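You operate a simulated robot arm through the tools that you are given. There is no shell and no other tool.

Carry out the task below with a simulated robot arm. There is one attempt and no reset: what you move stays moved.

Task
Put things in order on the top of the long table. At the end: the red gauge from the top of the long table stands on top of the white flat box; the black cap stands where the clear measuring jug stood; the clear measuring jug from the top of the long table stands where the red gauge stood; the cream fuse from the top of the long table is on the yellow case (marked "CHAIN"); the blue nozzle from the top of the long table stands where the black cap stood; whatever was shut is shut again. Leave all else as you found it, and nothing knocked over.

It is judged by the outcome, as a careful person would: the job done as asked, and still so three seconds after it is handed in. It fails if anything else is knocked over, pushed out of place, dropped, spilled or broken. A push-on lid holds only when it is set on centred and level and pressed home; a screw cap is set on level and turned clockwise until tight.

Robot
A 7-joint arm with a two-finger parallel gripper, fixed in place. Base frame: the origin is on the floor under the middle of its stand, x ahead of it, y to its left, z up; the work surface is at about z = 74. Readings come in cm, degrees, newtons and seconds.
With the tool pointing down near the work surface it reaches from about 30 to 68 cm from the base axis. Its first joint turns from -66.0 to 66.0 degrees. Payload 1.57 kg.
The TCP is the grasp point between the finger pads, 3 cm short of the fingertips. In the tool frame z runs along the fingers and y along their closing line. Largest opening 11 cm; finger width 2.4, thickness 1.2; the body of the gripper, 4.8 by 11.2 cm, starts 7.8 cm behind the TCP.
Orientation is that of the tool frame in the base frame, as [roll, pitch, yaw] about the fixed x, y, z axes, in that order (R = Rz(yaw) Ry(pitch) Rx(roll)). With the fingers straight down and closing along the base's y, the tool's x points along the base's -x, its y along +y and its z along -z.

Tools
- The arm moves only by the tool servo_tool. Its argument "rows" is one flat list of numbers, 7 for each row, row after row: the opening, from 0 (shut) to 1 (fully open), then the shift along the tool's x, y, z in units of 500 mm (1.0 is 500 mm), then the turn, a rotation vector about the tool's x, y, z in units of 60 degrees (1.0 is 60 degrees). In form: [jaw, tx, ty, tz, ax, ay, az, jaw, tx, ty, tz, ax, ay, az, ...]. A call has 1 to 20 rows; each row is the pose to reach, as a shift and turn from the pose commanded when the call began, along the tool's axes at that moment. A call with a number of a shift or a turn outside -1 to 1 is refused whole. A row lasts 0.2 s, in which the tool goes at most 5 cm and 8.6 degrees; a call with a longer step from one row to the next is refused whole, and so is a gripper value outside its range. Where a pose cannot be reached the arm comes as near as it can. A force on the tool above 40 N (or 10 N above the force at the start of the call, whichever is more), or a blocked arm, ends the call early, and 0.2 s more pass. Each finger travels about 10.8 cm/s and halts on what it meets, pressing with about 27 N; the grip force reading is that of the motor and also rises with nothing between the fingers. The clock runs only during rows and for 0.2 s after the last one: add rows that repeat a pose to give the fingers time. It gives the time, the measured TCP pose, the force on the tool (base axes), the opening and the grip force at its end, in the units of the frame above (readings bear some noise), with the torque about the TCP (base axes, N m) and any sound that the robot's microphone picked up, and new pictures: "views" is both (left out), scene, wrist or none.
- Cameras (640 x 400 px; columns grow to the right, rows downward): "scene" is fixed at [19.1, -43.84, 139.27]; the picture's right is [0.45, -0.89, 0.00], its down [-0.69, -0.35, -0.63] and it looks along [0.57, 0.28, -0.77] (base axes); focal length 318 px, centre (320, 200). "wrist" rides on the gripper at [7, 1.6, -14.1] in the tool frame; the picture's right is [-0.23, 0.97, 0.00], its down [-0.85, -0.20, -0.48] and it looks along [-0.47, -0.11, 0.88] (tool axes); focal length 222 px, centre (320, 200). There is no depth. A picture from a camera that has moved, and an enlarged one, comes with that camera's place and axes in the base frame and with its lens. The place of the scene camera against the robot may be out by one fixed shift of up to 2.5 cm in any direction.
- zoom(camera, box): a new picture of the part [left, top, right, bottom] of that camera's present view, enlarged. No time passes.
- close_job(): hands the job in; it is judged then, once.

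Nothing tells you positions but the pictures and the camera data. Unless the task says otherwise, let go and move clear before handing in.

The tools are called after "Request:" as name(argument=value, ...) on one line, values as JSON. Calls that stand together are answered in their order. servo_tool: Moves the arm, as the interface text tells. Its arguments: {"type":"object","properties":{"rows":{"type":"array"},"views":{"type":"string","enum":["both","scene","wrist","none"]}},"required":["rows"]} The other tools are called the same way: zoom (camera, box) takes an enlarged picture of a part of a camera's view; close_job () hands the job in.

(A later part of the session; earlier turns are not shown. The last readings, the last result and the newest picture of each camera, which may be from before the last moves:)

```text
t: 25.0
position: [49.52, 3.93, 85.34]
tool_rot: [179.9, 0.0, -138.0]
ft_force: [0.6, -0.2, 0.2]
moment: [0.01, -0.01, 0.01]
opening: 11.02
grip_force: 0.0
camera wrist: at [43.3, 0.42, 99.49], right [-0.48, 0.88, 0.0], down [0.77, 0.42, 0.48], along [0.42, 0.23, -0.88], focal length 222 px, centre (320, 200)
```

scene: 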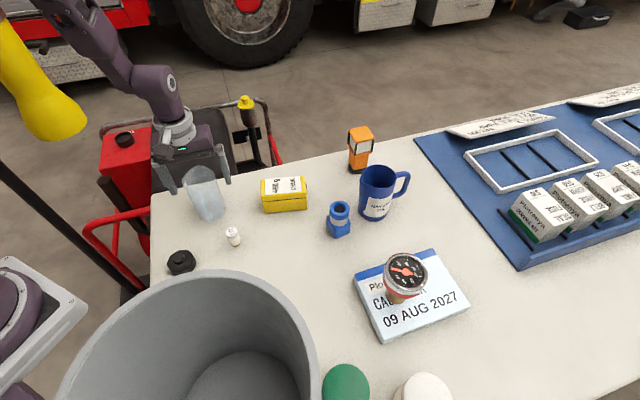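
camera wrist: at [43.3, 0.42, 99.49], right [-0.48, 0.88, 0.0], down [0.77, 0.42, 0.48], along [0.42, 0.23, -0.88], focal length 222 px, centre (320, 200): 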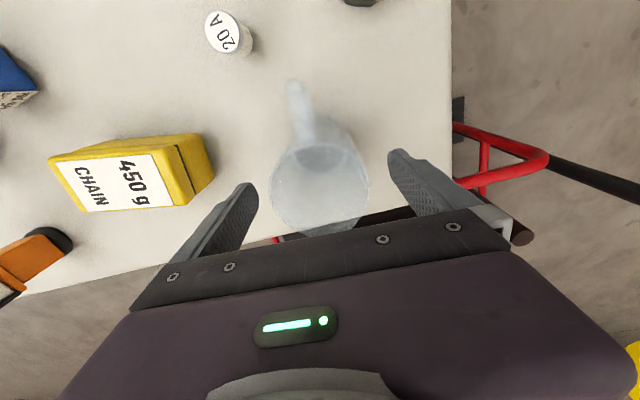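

The jug stands where the gauge was. Next I'll rise, turn back, and look at the black cap from above.

Request:
servo_tool(rows=[1, 0, 0, -0.09, 0, 0, 0, 1, 0, 0, -0.17, 0, 0, 0, 1, 0, 0, -0.25, 0, 0, 0, 1, 0.06, 0.03, -0.25, 0, 0, 0.14, 1, 0.12, 0.06, -0.25, 0, 0, 0.28, 1, 0.18, 0.09, -0.25, 0, 0, 0.42, 1, 0.23, 0.115, -0.22, 0, 0, 0.56, 1, 0.284, 0.142, -0.18, 0, 0, 0.7, 1, 0.284, 0.142, -0.18, 0, 0, 0.7], views="both")

```text
t: 27.0
position: [34.62, -0.38, 94.55]
tool_rot: [179.9, 0.1, 179.9]
ft_force: [-0.1, 1.1, 0.5]
moment: [-0.01, 0.03, -0.01]
opening: 10.98
grip_force: 0.1
camera wrist: at [27.58, 1.29, 108.58], right [0.23, 0.97, 0.0], down [0.85, -0.2, 0.48], along [0.47, -0.11, -0.88], focal length 222 px, centre (320, 200)
```

scene: 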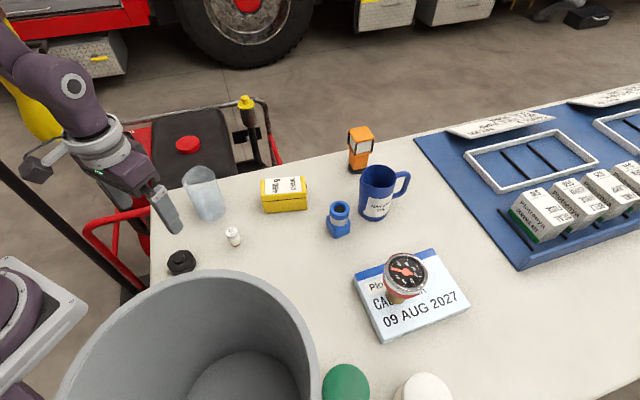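
wrist: 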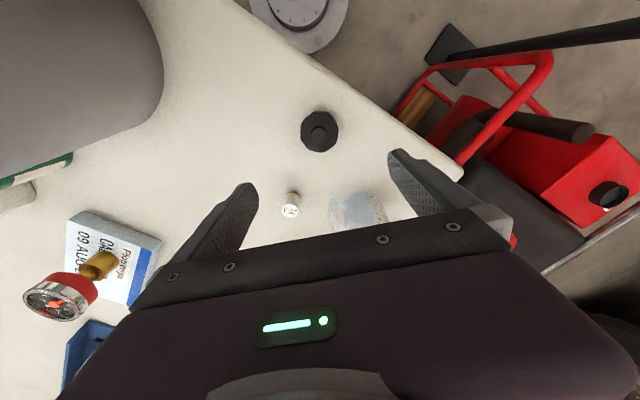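

Request:
zoom(camera="wrist", box=[280, 90, 360, 170])

Request:
zoom(camera="scene", box=[140, 230, 240, 290])

Request:
zoom(camera="wrist", box=[270, 170, 400, 240])

```text
5.00 times, centred on (320, 130) of wrist
camera zoom: at [27.58, 1.29, 108.58], right [0.23, 0.97, 0.0], down [0.85, -0.2, 0.48], along [0.47, -0.11, -0.88], focal length 1111 px, centre (320, 550)
```

zoom: 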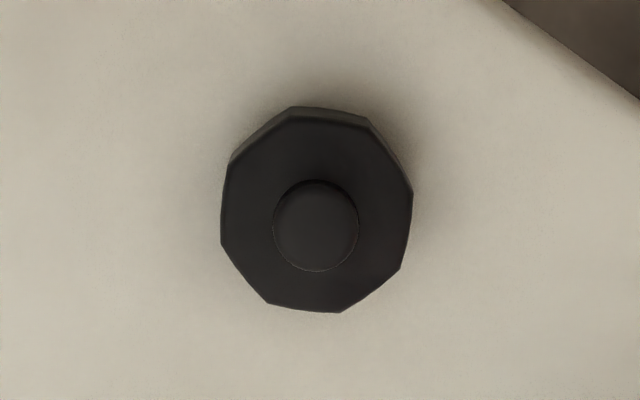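

```text
6.40 times, centred on (190, 260) of scene
camera zoom: at [19.1, -43.84, 139.27], right [0.45, -0.89, 0.0], down [-0.69, -0.35, -0.63], along [0.57, 0.28, -0.77], focal length 2033 px, centre (1152, -184)
```

zoom: 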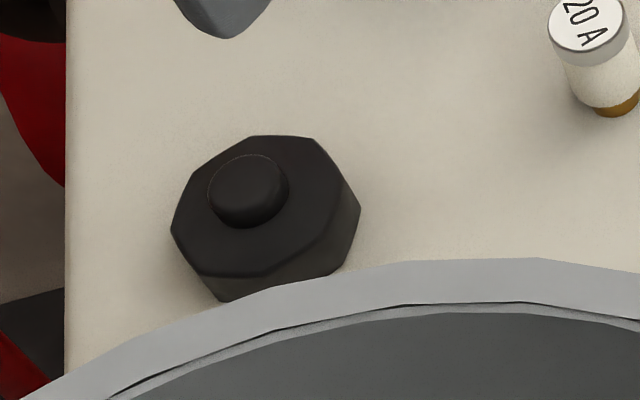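

```text
4.92 times, centred on (335, 205) of wrist
camera zoom: at [27.58, 1.29, 108.58], right [0.23, 0.97, 0.0], down [0.85, -0.2, 0.48], along [0.47, -0.11, -0.88], focal length 1094 px, centre (246, 175)
```

zoom: 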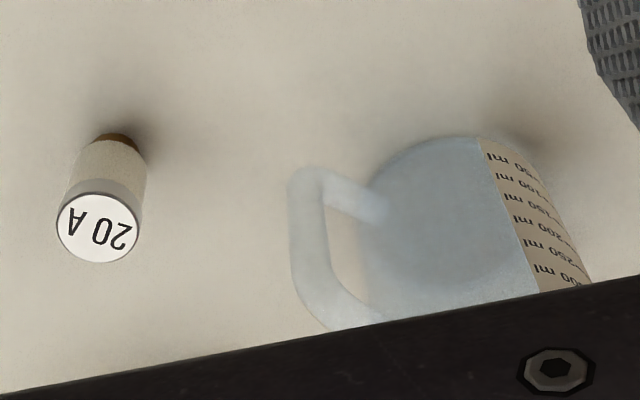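

The cap's centre is at about (34.2, −0.4), an octagon about 5.3 cm across flats and 2.2 cm tall. I'll turn about 21° to meet two flats and go down around it.

Request:
servo_tool(rows=[1, 0.003, 0, 0.03, 0, 0, 0.118, 1, 0.006, -0.001, 0.09, 0, 0, 0.237, 1, 0.0076, -0.0014, 0.16, 0, 0, 0.355, 1, 0.0076, -0.0014, 0.23, 0, 0, 0.355, 1, 0.0076, -0.0014, 0.28, 0, 0, 0.355, 1, 0.0076, -0.0014, 0.31, 0, 0, 0.355, 1, 0.0076, -0.0014, 0.31, 0, 0, 0.355], views="both")

```text
t: 28.6
position: [34.1, -0.08, 79.04]
tool_rot: [-180.0, 0.0, 158.8]
ft_force: [-0.4, -0.2, -0.7]
moment: [0.0, 0.0, 0.01]
opening: 10.99
grip_force: 0.0
camera wrist: at [28.09, 3.85, 92.97], right [0.57, 0.82, 0.0], down [0.72, -0.5, 0.48], along [0.39, -0.27, -0.88], focal length 222 px, centre (320, 200)
```

scene: 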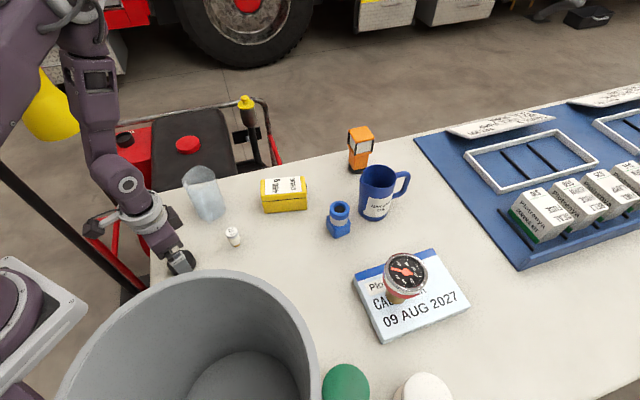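
wrist: 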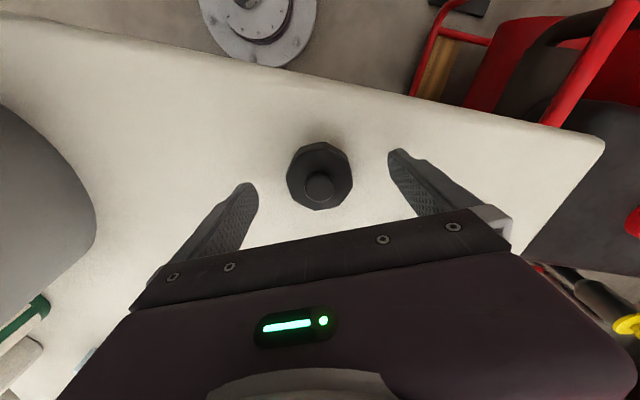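

Request:
zoom(camera="wrist", box=[230, 120, 430, 240])

```text
3.20 times, centred on (330, 180) of wrist
camera zoom: at [28.09, 3.85, 92.97], right [0.57, 0.82, 0.0], down [0.72, -0.5, 0.48], along [0.39, -0.27, -0.88], focal length 711 px, centre (288, 264)
```

zoom: 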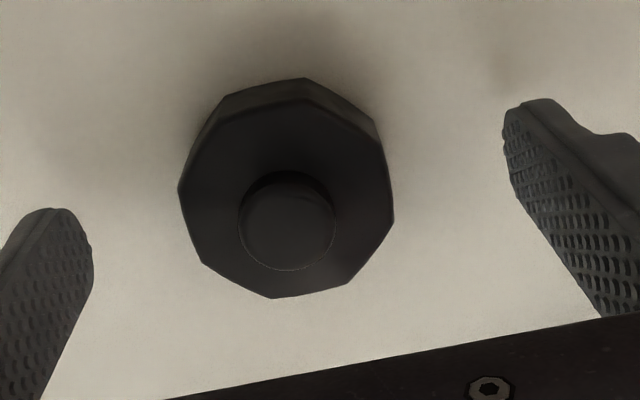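

The flats are square to the fingers. I'll lower the last 1.5 cm and close.

Request:
servo_tool(rows=[1, 0, 0, 0.015, 0, 0, 0, 1, 0, 0, 0.028, 0, 0, 0, 1, 0, 0, 0.028, 0, 0, 0, 0.7, 0, 0, 0.028, 0, 0, 0, 0.4, 0, 0, 0.028, 0, 0, 0, 0.35, 0, 0, 0.028, 0, 0, 0, 0.35, 0, 0, 0.028, 0, 0, 0], views="wrist")

```text
t: 30.2
position: [33.91, -0.14, 77.71]
tool_rot: [179.9, 0.0, 158.8]
ft_force: [-0.7, -1.0, -0.4]
moment: [-0.01, -0.02, 0.04]
opening: 5.32
grip_force: 26.8
camera wrist: at [28.06, 3.75, 91.61], right [0.57, 0.82, 0.0], down [0.72, -0.5, 0.48], along [0.39, -0.27, -0.88], focal length 222 px, centre (320, 200)
```

wrist: 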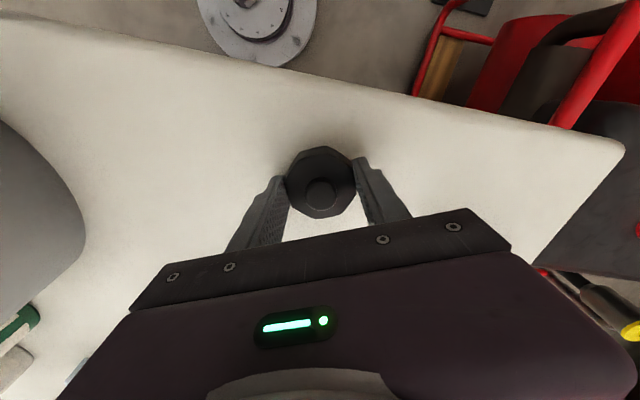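

The cap is gripped at 5.3 cm. I'll lift it and carry it to above the jug's old place at (44.5, −21.5).

Request:
servo_tool(rows=[0.35, 0, 0, -0.03, 0, 0, 0, 0.35, 0, 0, -0.1, 0, 0, 0, 0.35, 0, 0, -0.19, 0, 0, 0, 0.35, 0, 0, -0.27, 0, 0, 0, 0.35, -0.05, -0.046, -0.3, 0, 0, 0, 0.35, -0.12, -0.11, -0.3, 0, 0, 0, 0.35, -0.19, -0.174, -0.3, 0, 0, 0, 0.35, -0.26, -0.238, -0.3, 0, 0, 0, 0.35, -0.32, -0.293, -0.3, 0, 0, 0, 0.35, -0.3488, -0.3193, -0.3, 0, 0, 0, 0.35, -0.3488, -0.3193, -0.3, 0, 0, 0], views="both")

```text
t: 32.6
position: [44.37, -21.41, 92.7]
tool_rot: [-180.0, 0.0, 158.8]
ft_force: [0.1, -0.5, -0.1]
moment: [-0.03, 0.03, 0.01]
opening: 5.32
grip_force: 26.8
camera wrist: at [38.48, -17.45, 106.59], right [0.57, 0.82, 0.0], down [0.72, -0.5, 0.48], along [0.39, -0.27, -0.88], focal length 222 px, centre (320, 200)
```

scene: 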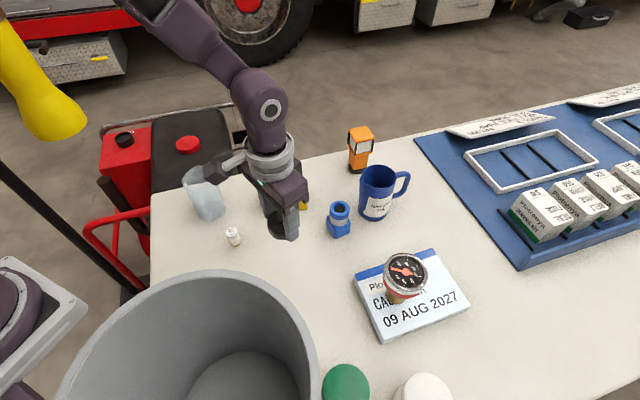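
wrist: 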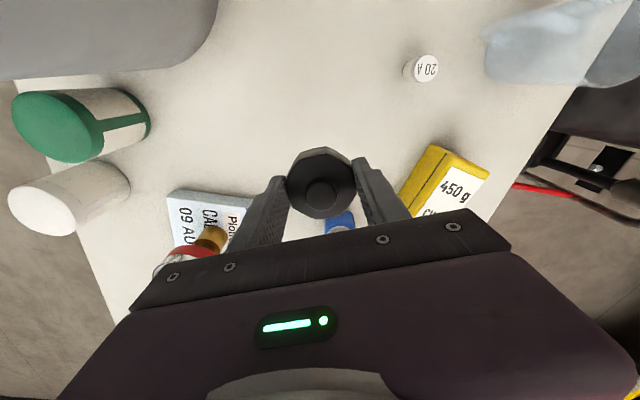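

The cap is over the jug's old spot. I'll lower it to just above the table and then to touch.

Request:
servo_tool(rows=[0.35, 0, 0, 0.08, 0, 0, 0, 0.35, 0, 0, 0.16, 0, 0, 0, 0.35, 0, 0, 0.23, 0, 0, 0, 0.35, 0, 0, 0.27, 0, 0, 0, 0.35, 0, 0, 0.29, 0, 0, 0, 0.35, 0, 0, 0.297, 0, 0, 0, 0.35, 0, 0, 0.3, 0, 0, 0, 0.35, 0, 0, 0.3, 0, 0, 0], views="both")

```text
t: 34.4
position: [44.54, -21.42, 77.68]
tool_rot: [180.0, 0.0, 158.8]
ft_force: [-0.5, 1.0, 5.1]
moment: [0.03, 0.0, -0.01]
opening: 5.29
grip_force: 26.6
camera wrist: at [38.53, -17.46, 91.61], right [0.57, 0.82, 0.0], down [0.72, -0.5, 0.48], along [0.39, -0.27, -0.88], focal length 222 px, centre (320, 200)
```

scene: 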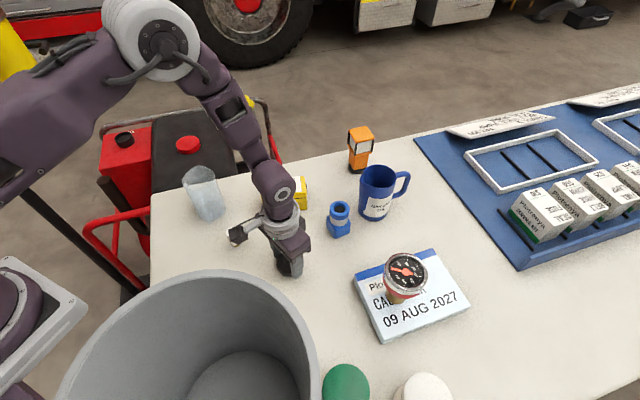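
wrist: 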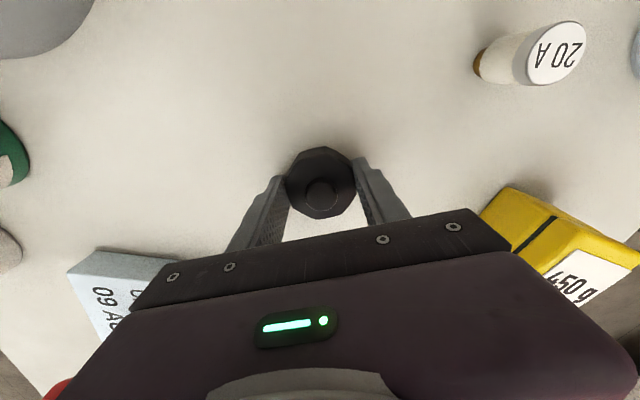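

The cap touches the table (5 N). I'll let go and rise.

Request:
servo_tool(rows=[0.6, 0, 0, 0, 0, 0, 0, 0.8, 0, 0, 0, 0, 0, 0, 0.8, 0, 0, 0, 0, 0, 0, 0.8, 0, 0, -0.04, 0, 0, 0, 0.9, 0, 0, -0.12, 0, 0, 0, 1, 0, 0, -0.21, 0, 0, 0, 1, 0, 0, -0.3, 0, 0, 0, 1, 0, 0, -0.36, 0, 0, 0, 1, 0, 0, -0.36, 0, 0, 0], views="both")

```text
t: 36.4
position: [44.37, -21.46, 95.8]
tool_rot: [-179.9, -0.1, 158.7]
ft_force: [0.7, 0.2, 0.0]
moment: [0.01, -0.02, 0.0]
opening: 11.0
grip_force: 0.0
camera wrist: at [38.43, -17.47, 109.61], right [0.57, 0.82, 0.0], down [0.72, -0.5, 0.48], along [0.39, -0.27, -0.88], focal length 222 px, centre (320, 200)
```

scene: 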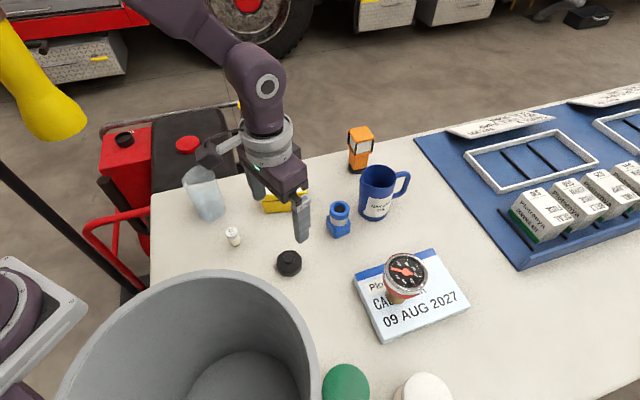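
wrist: 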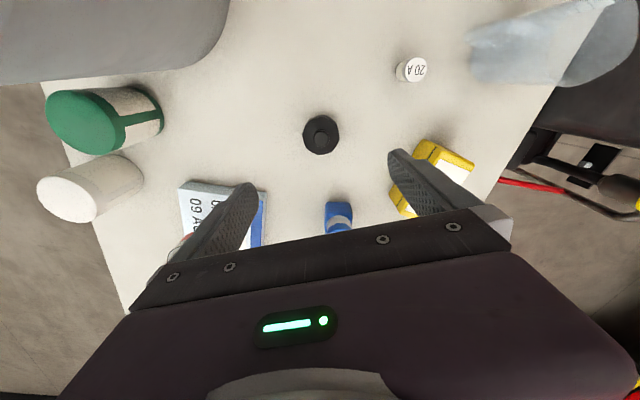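

The cap stands in the jug's old place. Next I'll hover near the blue nozzle, around (58.7, −28), to look at its shape.

Request:
servo_tool(rows=[1, -0.07, -0.005, 0, 0, 0, 0, 1, -0.15, -0.01, 0, 0, 0, 0, 1, -0.22, -0.015, 0, 0, 0, 0, 1, -0.278, -0.0206, 0, 0, 0, 0, 1, -0.278, -0.0206, 0, 0, 0, 0], views="both")

```text
t: 37.6
position: [56.89, -27.56, 96.0]
tool_rot: [179.9, 0.0, 158.7]
ft_force: [-0.2, -0.7, 0.2]
moment: [-0.02, 0.03, -0.02]
opening: 11.01
grip_force: 0.1
camera wrist: at [50.99, -23.5, 109.86], right [0.57, 0.82, 0.0], down [0.72, -0.5, 0.48], along [0.39, -0.27, -0.88], focal length 222 px, centre (320, 200)
```

scene: 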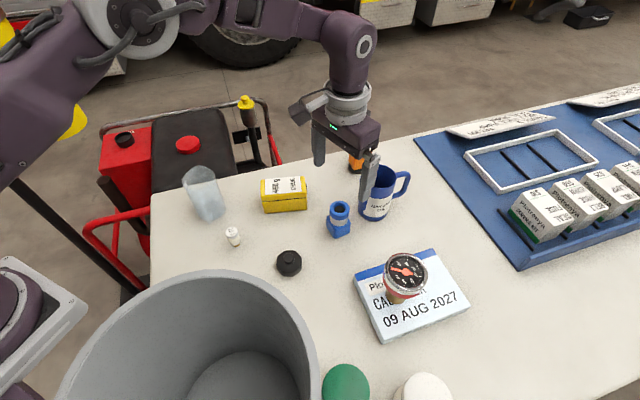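
wrist: 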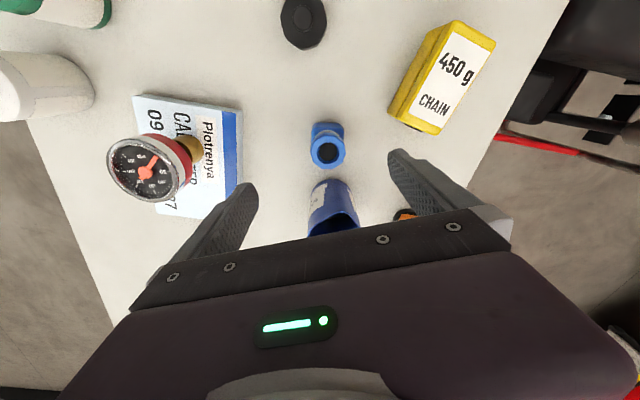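

Request:
zoom(camera="wrist", box=[280, 100, 390, 240])

Request:
zoom(camera="wrist", box=[360, 0, 520, 150])

Request:
zoom(camera="scene", box=[310, 160, 420, 250])

```text
2.86 times, centred on (335, 170) of wrist
camera zoom: at [50.99, -23.5, 109.86], right [0.57, 0.82, 0.0], down [0.72, -0.5, 0.48], along [0.39, -0.27, -0.88], focal length 635 px, centre (277, 286)
```

zoom: 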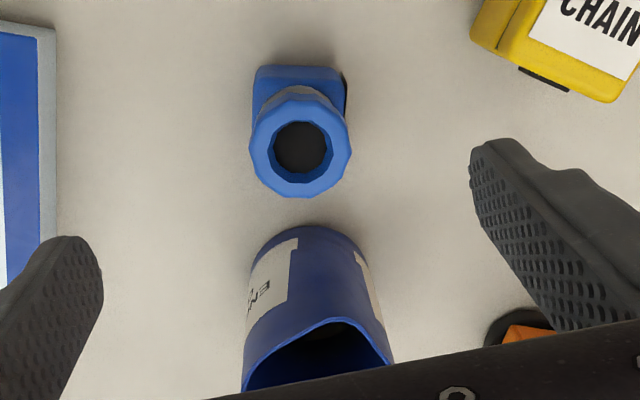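

```text
2.67 times, centred on (440, 75) of wrist
camera zoom: at [50.99, -23.5, 109.86], right [0.57, 0.82, 0.0], down [0.72, -0.5, 0.48], along [0.39, -0.27, -0.88], focal length 592 px, centre (0, 533)
```

zoom: 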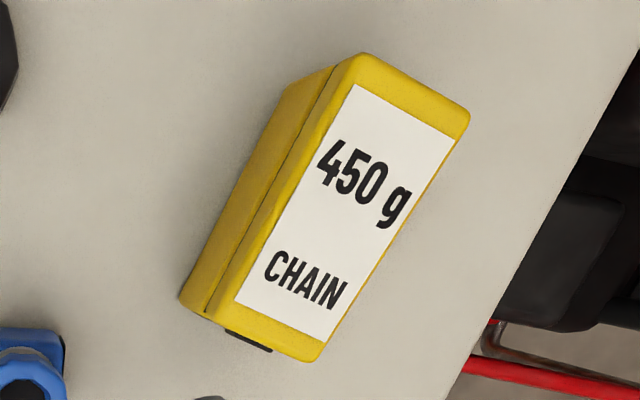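

```text
4.44 times, centred on (365, 205) of scene
camera zoom: at [19.11, -43.84, 139.27], right [0.45, -0.89, 0.0], down [-0.69, -0.35, -0.63], along [0.57, 0.28, -0.77], focal length 1412 px, centre (120, 178)
```

zoom: 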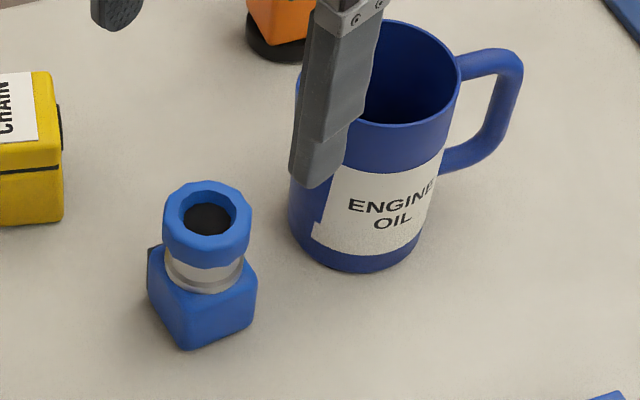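

The nozzle stands at about (58.4, −27.4), with a 4.9 cm square block whose faces call for closing along about 55°, which also keeps the fingers clear of the mug. I'll turn, centre and descend partway.

Request:
servo_tool(rows=[0.9, -0.013, 0.007, 0.02, 0, 0, 0.11, 0.82, -0.0264, 0.0137, 0.06, 0, 0, 0.222, 0.8, -0.0264, 0.0137, 0.13, 0, 0, 0.222, 0.8, -0.0264, 0.0137, 0.2, 0, 0, 0.222, 0.8, -0.0264, 0.0137, 0.25, 0, 0, 0.222, 0.8, -0.0264, 0.0137, 0.25, 0, 0, 0.222], views="both")

```text
t: 39.0
position: [58.7, -27.49, 83.12]
tool_rot: [179.9, 0.1, 145.3]
ft_force: [0.1, 0.7, 0.1]
moment: [0.04, -0.01, -0.01]
opening: 8.77
grip_force: 0.1
camera wrist: at [53.83, -22.17, 97.09], right [0.74, 0.67, 0.0], down [0.59, -0.65, 0.48], along [0.32, -0.35, -0.88], focal length 222 px, centre (320, 200)
```

scene: 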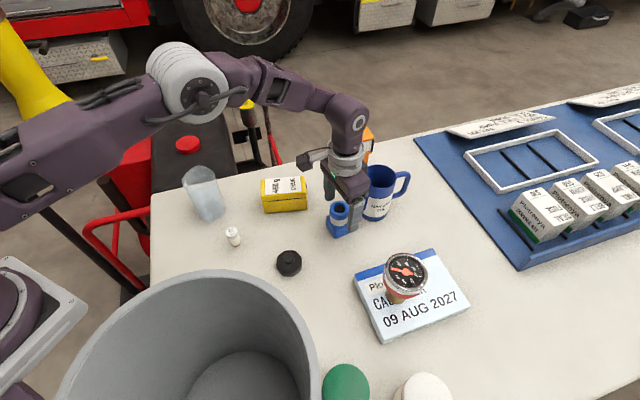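
wrist: 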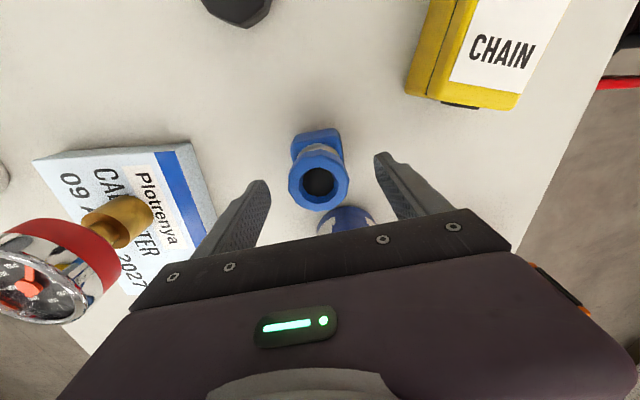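

The nozzle is well aligned between the fingers. I'll lower to the block and close.

Request:
servo_tool(rows=[0.8, 0.0054, -0.0034, 0.04, 0, 0, 0, 0.8, 0.0054, -0.0034, 0.08, 0, 0, 0, 0.8, 0.0054, -0.0034, 0.094, 0, 0, 0, 0.8, 0.0054, -0.0034, 0.094, 0, 0, 0, 0.5, 0.0054, -0.0034, 0.094, 0, 0, 0, 0.3, 0.0054, -0.0034, 0.094, 0, 0, 0, 0.3, 0.0054, -0.0034, 0.094, 0, 0, 0, 0.3, 0.0054, -0.0034, 0.094, 0, 0, 0], views="both")

```text
t: 40.8
position: [58.17, -27.39, 78.49]
tool_rot: [180.0, 0.0, 145.3]
ft_force: [-0.2, 0.4, 0.2]
moment: [-0.04, -0.02, -0.03]
opening: 4.58
grip_force: 27.4
camera wrist: at [53.38, -22.1, 92.48], right [0.74, 0.67, 0.0], down [0.59, -0.65, 0.48], along [0.32, -0.35, -0.88], focal length 222 px, centre (320, 200)
```

scene: 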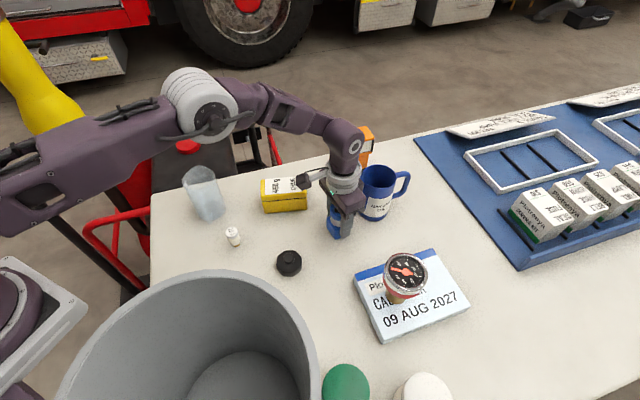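
wrist: 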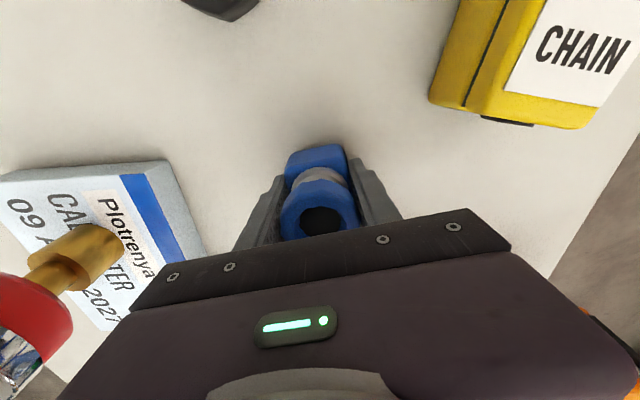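

The nozzle is gripped on its block. I'll lift it and carry it to above the cap's old place, about (34.1, −0.3).

Request:
servo_tool(rows=[0.3, 0, 0, -0.02, 0, 0, 0, 0.3, 0, 0, -0.08, 0, 0, 0, 0.3, 0, 0, -0.16, 0, 0, 0, 0.3, 0, 0, -0.24, 0, 0, 0, 0.3, 0.04, 0.01, -0.29, 0, 0, 0, 0.3, 0.12, 0.029, -0.29, 0, 0, 0, 0.3, 0.21, 0.051, -0.29, 0, 0, 0, 0.3, 0.3, 0.073, -0.29, 0, 0, 0, 0.3, 0.39, 0.095, -0.29, 0, 0, 0, 0.3, 0.48, 0.117, -0.29, 0, 0, 0, 0.3, 0.57, 0.139, -0.29, 0, 0, 0, 0.3, 0.65, 0.159, -0.29, 0, 0, 0, 0.3, 0.699, 0.171, -0.29, 0, 0, 0, 0.3, 0.699, 0.171, -0.29, 0, 0, 0], views="both")

```text
t: 43.8
position: [34.24, -0.43, 92.88]
tool_rot: [-180.0, 0.0, 145.4]
ft_force: [-0.6, 0.5, -3.0]
moment: [0.0, 0.0, -0.02]
opening: 4.55
grip_force: 27.5
camera wrist: at [29.42, 4.9, 106.79], right [0.74, 0.67, 0.0], down [0.59, -0.65, 0.48], along [0.32, -0.35, -0.88], focal length 222 px, centre (320, 200)
```

scene: 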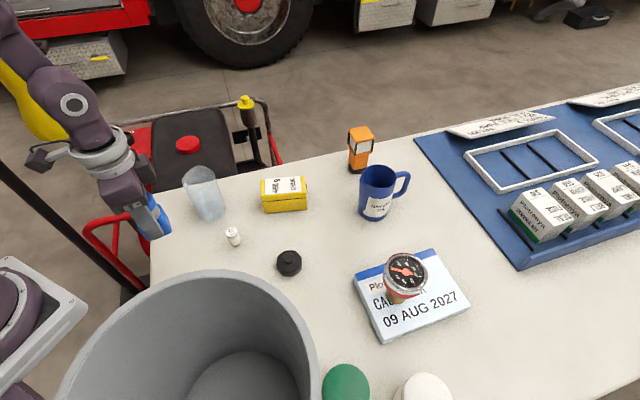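
wrist: 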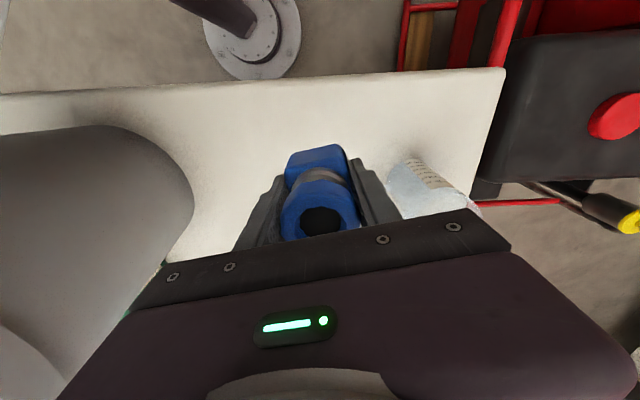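

Request:
servo_tool(rows=[0.3, -0.001, -0.001, 0.07, 0, 0, 0, 0.3, -0.001, -0.001, 0.15, 0, 0, 0, 0.3, -0.001, -0.001, 0.22, 0, 0, 0, 0.3, -0.001, -0.001, 0.26, 0, 0, 0, 0.3, -0.001, -0.001, 0.278, 0, 0, 0, 0.3, -0.001, -0.001, 0.285, 0, 0, 0, 0.3, -0.001, -0.001, 0.288, 0, 0, 0, 0.3, -0.001, -0.001, 0.288, 0, 0, 0], views="both")

```text
t: 45.6
position: [34.38, -0.48, 78.63]
tool_rot: [180.0, 0.0, 145.4]
ft_force: [-0.1, -0.7, -2.9]
moment: [0.0, -0.03, -0.04]
opening: 4.56
grip_force: 26.7
camera wrist: at [29.45, 4.8, 92.55], right [0.74, 0.67, 0.0], down [0.59, -0.65, 0.48], along [0.32, -0.35, -0.88], focal length 222 px, centre (320, 200)
```

scene: 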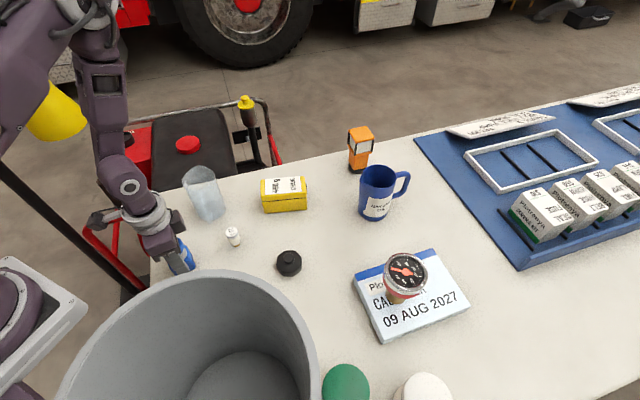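
wrist: 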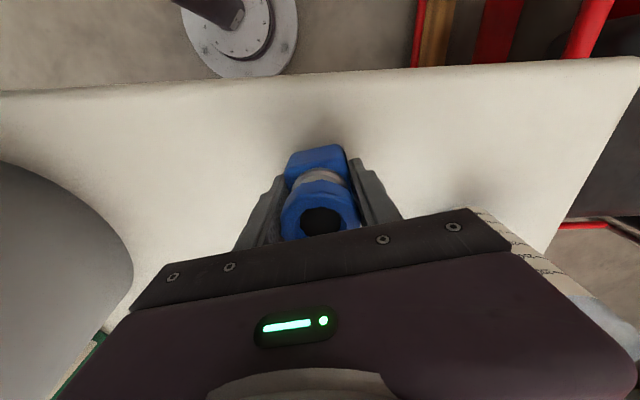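

Request:
servo_tool(rows=[0.3, 0, 0, 0.002, 0, 0, 0, 0.3, 0, 0, 0.003, 0, 0, 0, 0.3, 0, 0, 0.003, 0, 0, 0], views="none")

```text
t: 46.4
position: [34.28, -0.55, 78.41]
tool_rot: [-180.0, 0.1, 145.4]
ft_force: [-1.2, 3.9, 21.5]
moment: [0.05, 0.0, -0.03]
opening: 4.57
grip_force: 26.7
```

The nozzle is down on the table. I'll ease off the press, open, and rise.

Request:
servo_tool(rows=[0.3, 0, 0, -0.0014, 0, 0, 0, 0.3, 0, 0, -0.0014, 0, 0, 0, 0.6, 0, 0, -0.0014, 0, 0, 0, 0.8, 0, 0, -0.0014, 0, 0, 0, 0.8, 0, 0, -0.0014, 0, 0, 0, 0.8, 0, 0, -0.05, 0, 0, 0, 0.8, 0, 0, -0.13, 0, 0, 0, 0.8, 0, 0, -0.22, 0, 0, 0, 0.8, 0, 0, -0.3, 0, 0, 0, 0.8, 0, 0, -0.34, 0, 0, 0, 0.8, 0, 0, -0.34, 0, 0, 0], views="both")

```text
t: 48.8
position: [34.34, -0.46, 95.31]
tool_rot: [180.0, 0.0, 145.4]
ft_force: [-0.3, -0.1, -0.3]
moment: [-0.03, -0.03, -0.03]
opening: 8.8
grip_force: 0.0
camera wrist: at [29.5, 4.85, 109.32], right [0.74, 0.67, 0.0], down [0.59, -0.65, 0.48], along [0.32, -0.35, -0.88], focal length 222 px, centre (320, 200)
```

scene: 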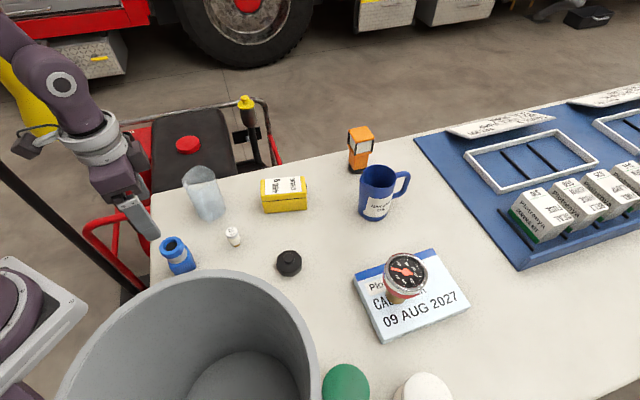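
wrist: 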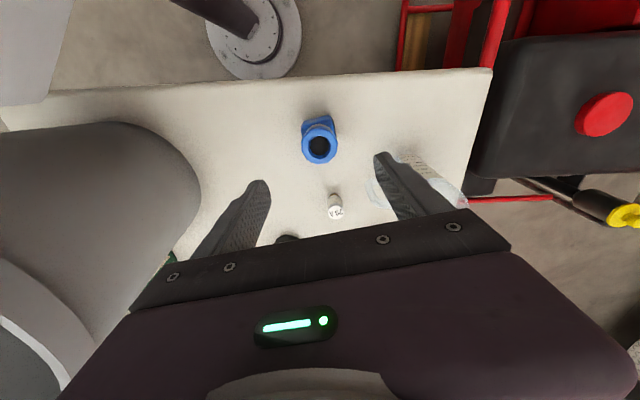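

The nozzle stands in the cap's old place. Next is the fuse near (44.3, −7.5); I'll hover over it with the jaws partly closed.

Request:
servo_tool(rows=[0.7, -0.08, -0.001, 0, 0, 0, 0, 0.6, -0.165, -0.002, 0, 0, 0, 0, 0.5, -0.2445, -0.0036, 0, 0, 0, 0, 0.5, -0.2445, -0.0036, 0, 0, 0, 0], views="both")

Request:
zoom(camera="wrist", box=[270, 70, 400, 170])

Request:
zoom(camera="scene", box=[150, 160, 310, 290])

```text
t: 49.8
position: [44.16, -7.54, 95.7]
tool_rot: [179.9, -0.1, 145.4]
ft_force: [-0.6, 0.3, -0.5]
moment: [-0.01, 0.02, -0.03]
opening: 5.49
grip_force: 0.0
camera wrist: at [39.42, -2.4, 109.58], right [0.74, 0.67, 0.0], down [0.59, -0.65, 0.48], along [0.32, -0.35, -0.88], focal length 222 px, centre (320, 200)
```

scene: 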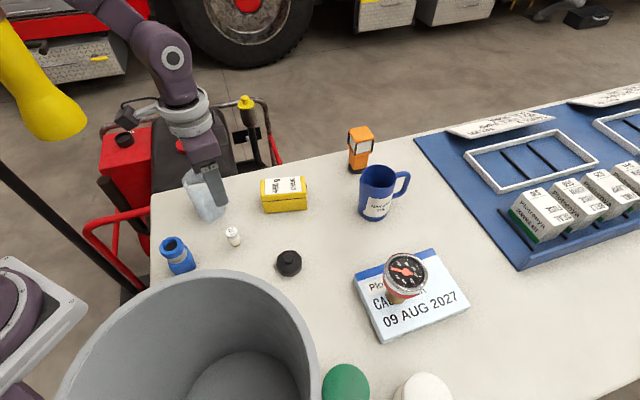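
wrist: 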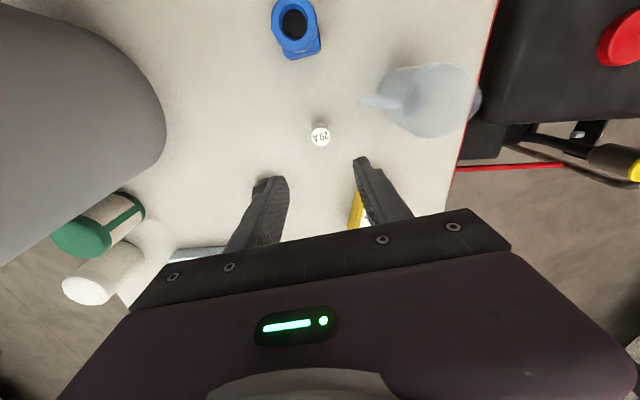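

```text
4.00 times, centred on (335, 120) of wrist
camera zoom: at [39.42, -2.4, 109.58], right [0.74, 0.67, 0.0], down [0.59, -0.65, 0.48], along [0.32, -0.35, -0.88], focal length 888 px, centre (260, 520)
```

zoom: 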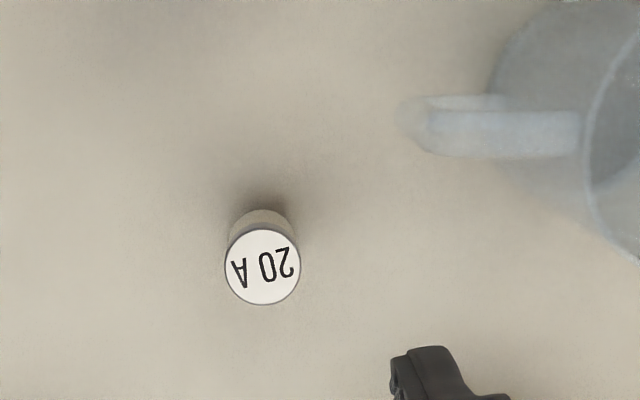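

```text
3.08 times, centred on (230, 225) of scene
camera zoom: at [19.1, -43.84, 139.27], right [0.45, -0.89, 0.0], down [-0.69, -0.35, -0.63], along [0.57, 0.28, -0.77], focal length 977 px, centre (597, 123)
```

zoom: 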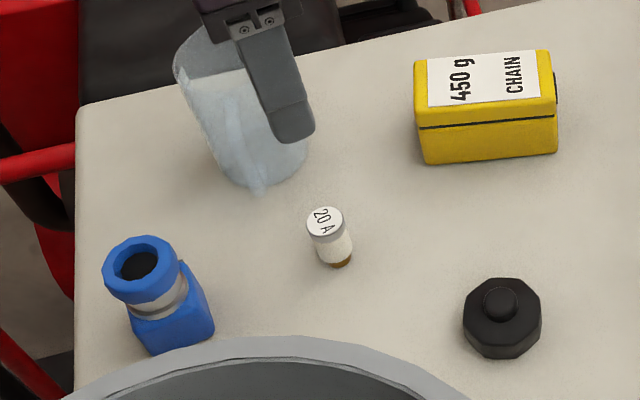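

The fuse (2.6 cm across, top near z 78) is centred under the jaws. I'll descend and close on its upper half.

Request:
servo_tool(rows=[0.5, 0, 0, 0.08, 0, 0, 0, 0.5, 0, 0, 0.16, 0, 0, 0, 0.5, 0, 0, 0.24, 0, 0, 0, 0.5, 0, 0, 0.3, 0, 0, 0, 0.5, 0, 0, 0.334, 0, 0, 0, 0.5, 0, 0, 0.334, 0, 0, 0], views="both")

```text
t: 51.2
position: [44.27, -7.6, 78.67]
tool_rot: [180.0, -0.1, 145.4]
ft_force: [0.7, 0.3, -0.2]
moment: [-0.01, -0.03, 0.04]
opening: 5.53
grip_force: 0.1
camera wrist: at [39.51, -2.34, 92.7], right [0.74, 0.67, 0.0], down [0.59, -0.65, 0.48], along [0.32, -0.35, -0.88], focal length 222 px, centre (320, 200)
```

scene: 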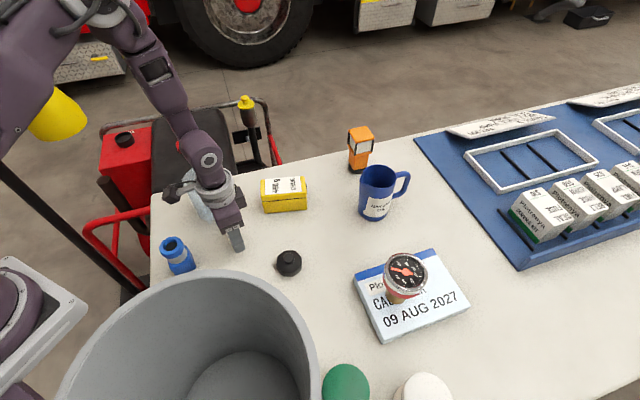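
wrist: 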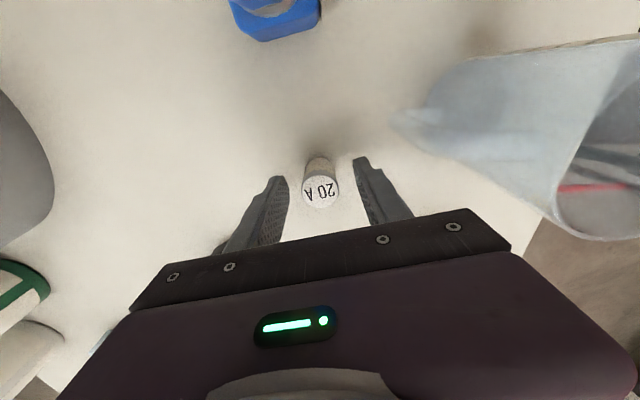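

Request:
servo_tool(rows=[0.3, 0, 0, 0, 0, 0, 0, 0.1, 0, 0, 0, 0, 0, 0, 0.1, 0, 0, 0, 0, 0, 0, 0.1, 0, 0, 0, 0, 0, 0, 0.1, 0, 0, -0.03, 0, 0, 0, 0.1, 0, 0, -0.1, 0, 0, 0, 0.1, 0, 0, -0.18, 0, 0, 0, 0.1, 0, 0, -0.26, 0, 0, 0, 0.1, 0, 0, -0.32, 0, 0, 0, 0.1, 0, 0, -0.32, 0, 0, 0], views="both")

Request:
zoom(camera="scene", box=[160, 110, 320, 230])

```text
t: 53.4
position: [44.51, -7.5, 94.85]
tool_rot: [180.0, -0.1, 145.4]
ft_force: [0.3, 0.7, -0.2]
moment: [-0.03, 0.02, -0.01]
opening: 2.53
grip_force: 26.6
camera wrist: at [39.69, -2.28, 108.79], right [0.74, 0.67, 0.0], down [0.59, -0.65, 0.48], along [0.32, -0.35, -0.88], focal length 222 px, centre (320, 200)
```

scene: 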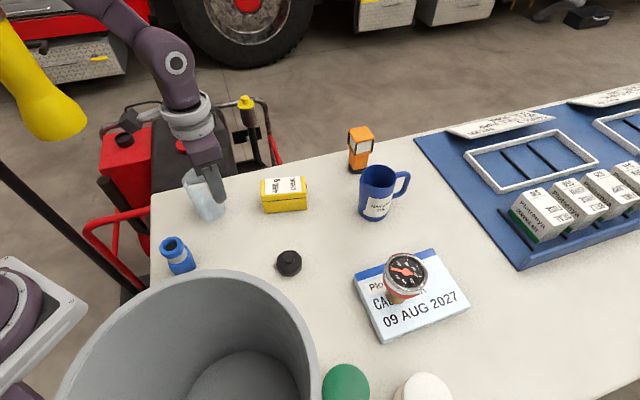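
wrist: 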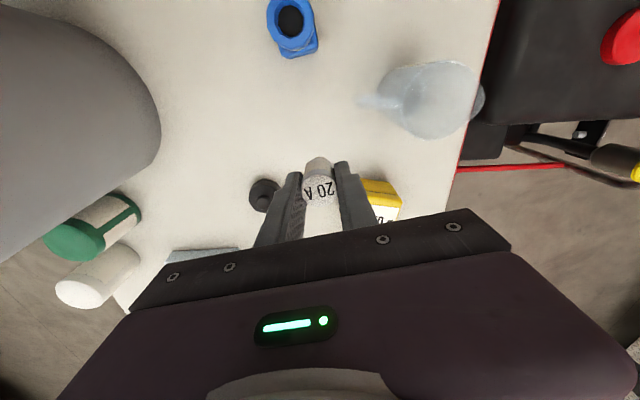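

```text
3.33 times, centred on (240, 170) of scene
camera zoom: at [19.1, -43.84, 139.27], right [0.45, -0.89, 0.0], down [-0.69, -0.35, -0.63], along [0.57, 0.28, -0.77], focal length 1059 px, centre (587, 300)
```

zoom: 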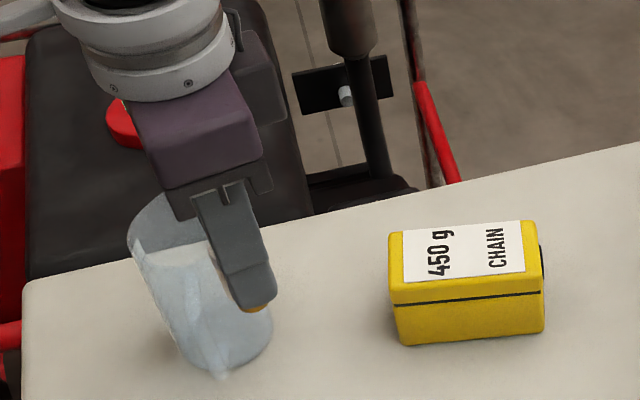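

The fuse is held upright. I'll carry it above the yellow case's lid, centred near (59.5, −11.5).

Request:
servo_tool(rows=[0.1, -0.06, 0.022, 0, 0, 0, 0, 0.1, -0.14, 0.051, 0, 0, 0, 0, 0.1, -0.22, 0.08, 0, 0, 0, 0, 0.1, -0.275, 0.1, 0, 0, 0, 0, 0.1, -0.291, 0.1055, 0.0, 0, 0, 0, 0.1, -0.291, 0.1055, 0.0, 0, 0, 0], views="both")

Request:
zoom(camera="scene", box=[220, 110, 360, 230])

Request:
zoom(camera="wrist", box=[240, 80, 400, 240])

```text
t: 54.8
position: [59.15, -11.45, 94.55]
tool_rot: [-179.9, 0.0, 145.4]
ft_force: [0.5, 0.2, -0.6]
moment: [0.02, -0.03, -0.02]
opening: 2.54
grip_force: 27.1
camera wrist: at [54.34, -6.26, 108.56], right [0.74, 0.67, 0.0], down [0.59, -0.65, 0.48], along [0.32, -0.35, -0.88], focal length 222 px, centre (320, 200)
```

scene: 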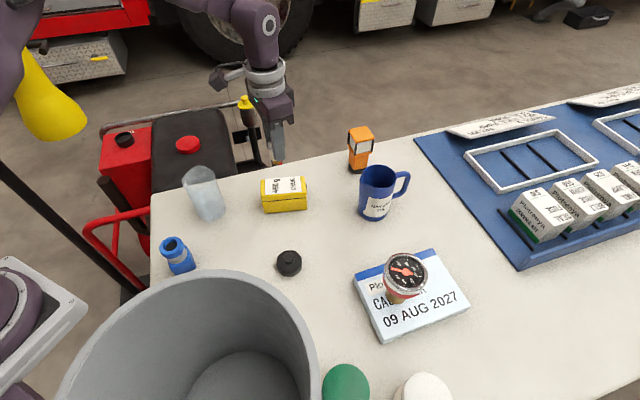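
wrist: 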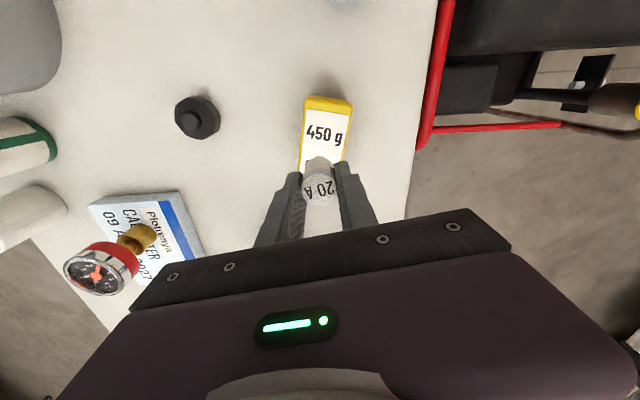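

```text
3.33 times, centred on (290, 170) of scene
camera zoom: at [19.11, -43.84, 139.27], right [0.45, -0.89, 0.0], down [-0.69, -0.35, -0.63], along [0.57, 0.28, -0.77], focal length 1059 px, centre (420, 300)
```

zoom: 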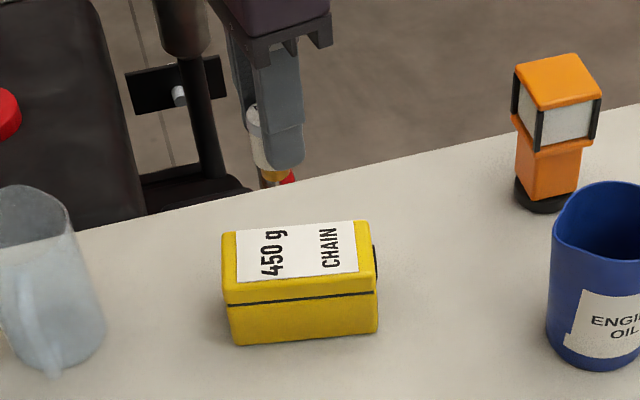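

```text
2.50 times, centred on (320, 160) of wrist
camera zoom: at [54.34, -6.26, 108.56], right [0.74, 0.67, 0.0], down [0.59, -0.65, 0.48], along [0.32, -0.35, -0.88], focal length 555 px, centre (320, 300)
```

zoom: 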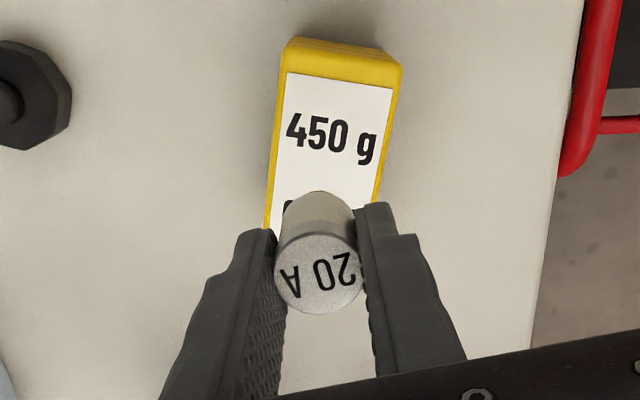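

The spot under the fuse is close to the middle of the case's lid, 0.4 cm off. I'll correct that and lower to just above the lid.

Request:
servo_tool(rows=[0.1, -0.001, 0.004, 0.04, 0, 0, 0, 0.1, -0.0018, 0.0078, 0.09, 0, 0, 0, 0.1, -0.0018, 0.0078, 0.125, 0, 0, 0, 0.1, -0.0018, 0.0078, 0.14, 0, 0, 0, 0.1, -0.0018, 0.0078, 0.14, 0, 0, 0], views="both")

Request:
zoom(camera="scene", box=[230, 130, 340, 220])

Request:
zoom(camera="wrist", box=[240, 80, 400, 240])

```text
t: 56.0
position: [59.62, -11.14, 87.62]
tool_rot: [180.0, 0.0, 145.4]
ft_force: [-0.2, 0.1, -0.3]
moment: [0.01, 0.0, -0.01]
opening: 2.51
grip_force: 27.3
camera wrist: at [54.75, -5.91, 101.68], right [0.74, 0.67, 0.0], down [0.59, -0.65, 0.48], along [0.32, -0.35, -0.88], focal length 222 px, centre (320, 200)
```

scene: 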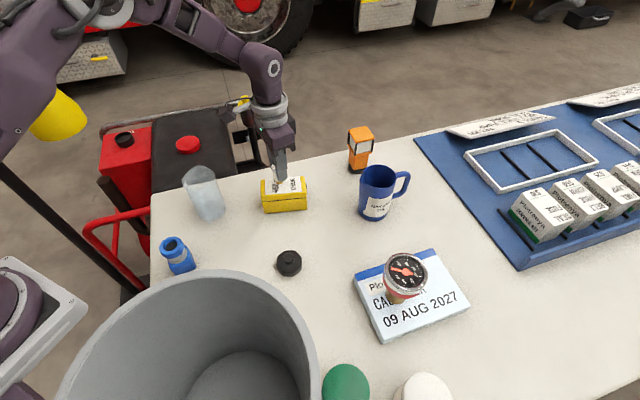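
wrist: 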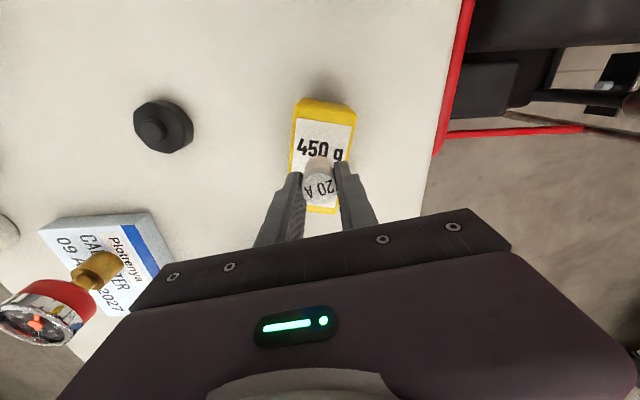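

```text
4.44 times, centred on (285, 175) of scene
camera zoom: at [19.11, -43.84, 139.27], right [0.45, -0.89, 0.0], down [-0.69, -0.35, -0.63], along [0.57, 0.28, -0.77], focal length 1412 px, centre (476, 311)
```

zoom: 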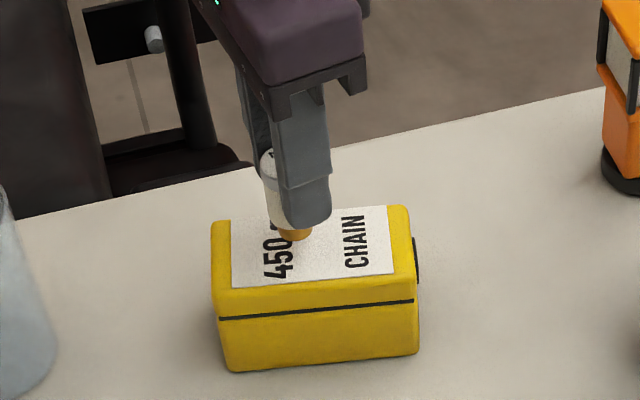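

```text
2.50 times, centred on (320, 160) of wrist
camera zoom: at [54.75, -5.91, 101.68], right [0.74, 0.67, 0.0], down [0.59, -0.65, 0.48], along [0.32, -0.35, -0.88], focal length 555 px, centre (320, 300)
```

zoom: 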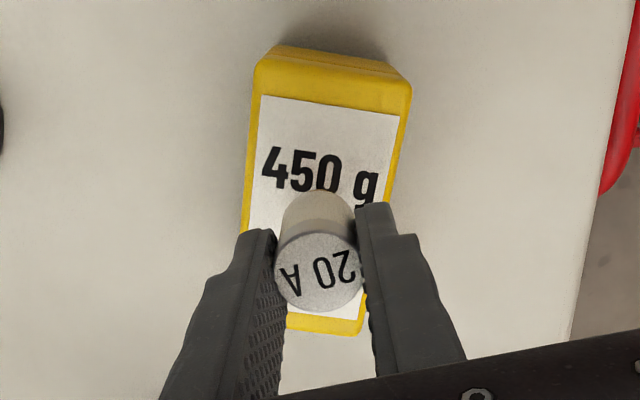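

The fuse is over the middle of the lid. I'll lower it gently in small steps.

Request:
servo_tool(rows=[0.1, 0, 0, 0.012, 0, 0, 0, 0.1, 0, 0, 0.022, 0, 0, 0, 0.1, 0, 0, 0.026, 0, 0, 0, 0.1, 0, 0, 0.026, 0, 0, 0], views="scene")

Request:
zoom(camera="scene", box=[240, 150, 320, 220])

```text
t: 57.0
position: [59.6, -11.15, 86.48]
tool_rot: [-179.9, -0.1, 145.4]
ft_force: [0.3, -0.2, -0.3]
moment: [-0.03, 0.03, 0.0]
opening: 2.51
grip_force: 27.5
```

scene: 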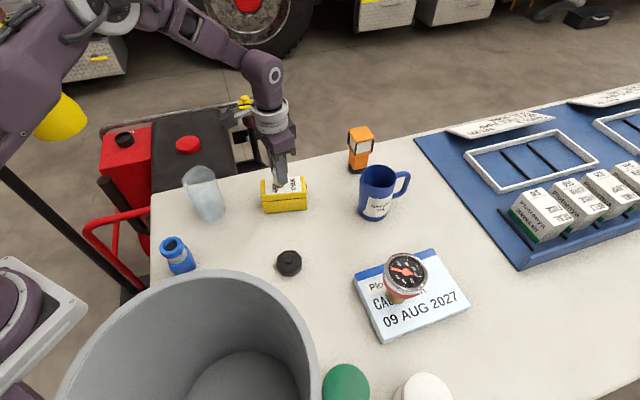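

```text
5.71 times, centred on (280, 185) of scene
camera zoom: at [19.11, -43.84, 139.27], right [0.45, -0.89, 0.0], down [-0.69, -0.35, -0.63], along [0.57, 0.28, -0.77], focal length 1815 px, centre (549, 286)
```

zoom: 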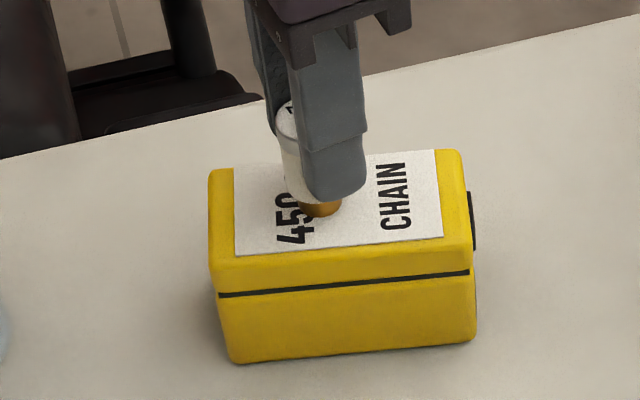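

Request:
servo_tool(rows=[0.1, 0, 0, 0.005, 0, 0, 0, 0.1, 0, 0, 0.009, 0, 0, 0, 0.1, 0, 0, 0.009, 0, 0, 0], views="none")

```text
t: 57.8
position: [59.63, -11.13, 85.98]
tool_rot: [179.9, 0.2, 145.5]
ft_force: [4.5, -0.5, 13.8]
moment: [0.1, -0.15, -0.03]
opening: 2.48
grip_force: 27.3
```

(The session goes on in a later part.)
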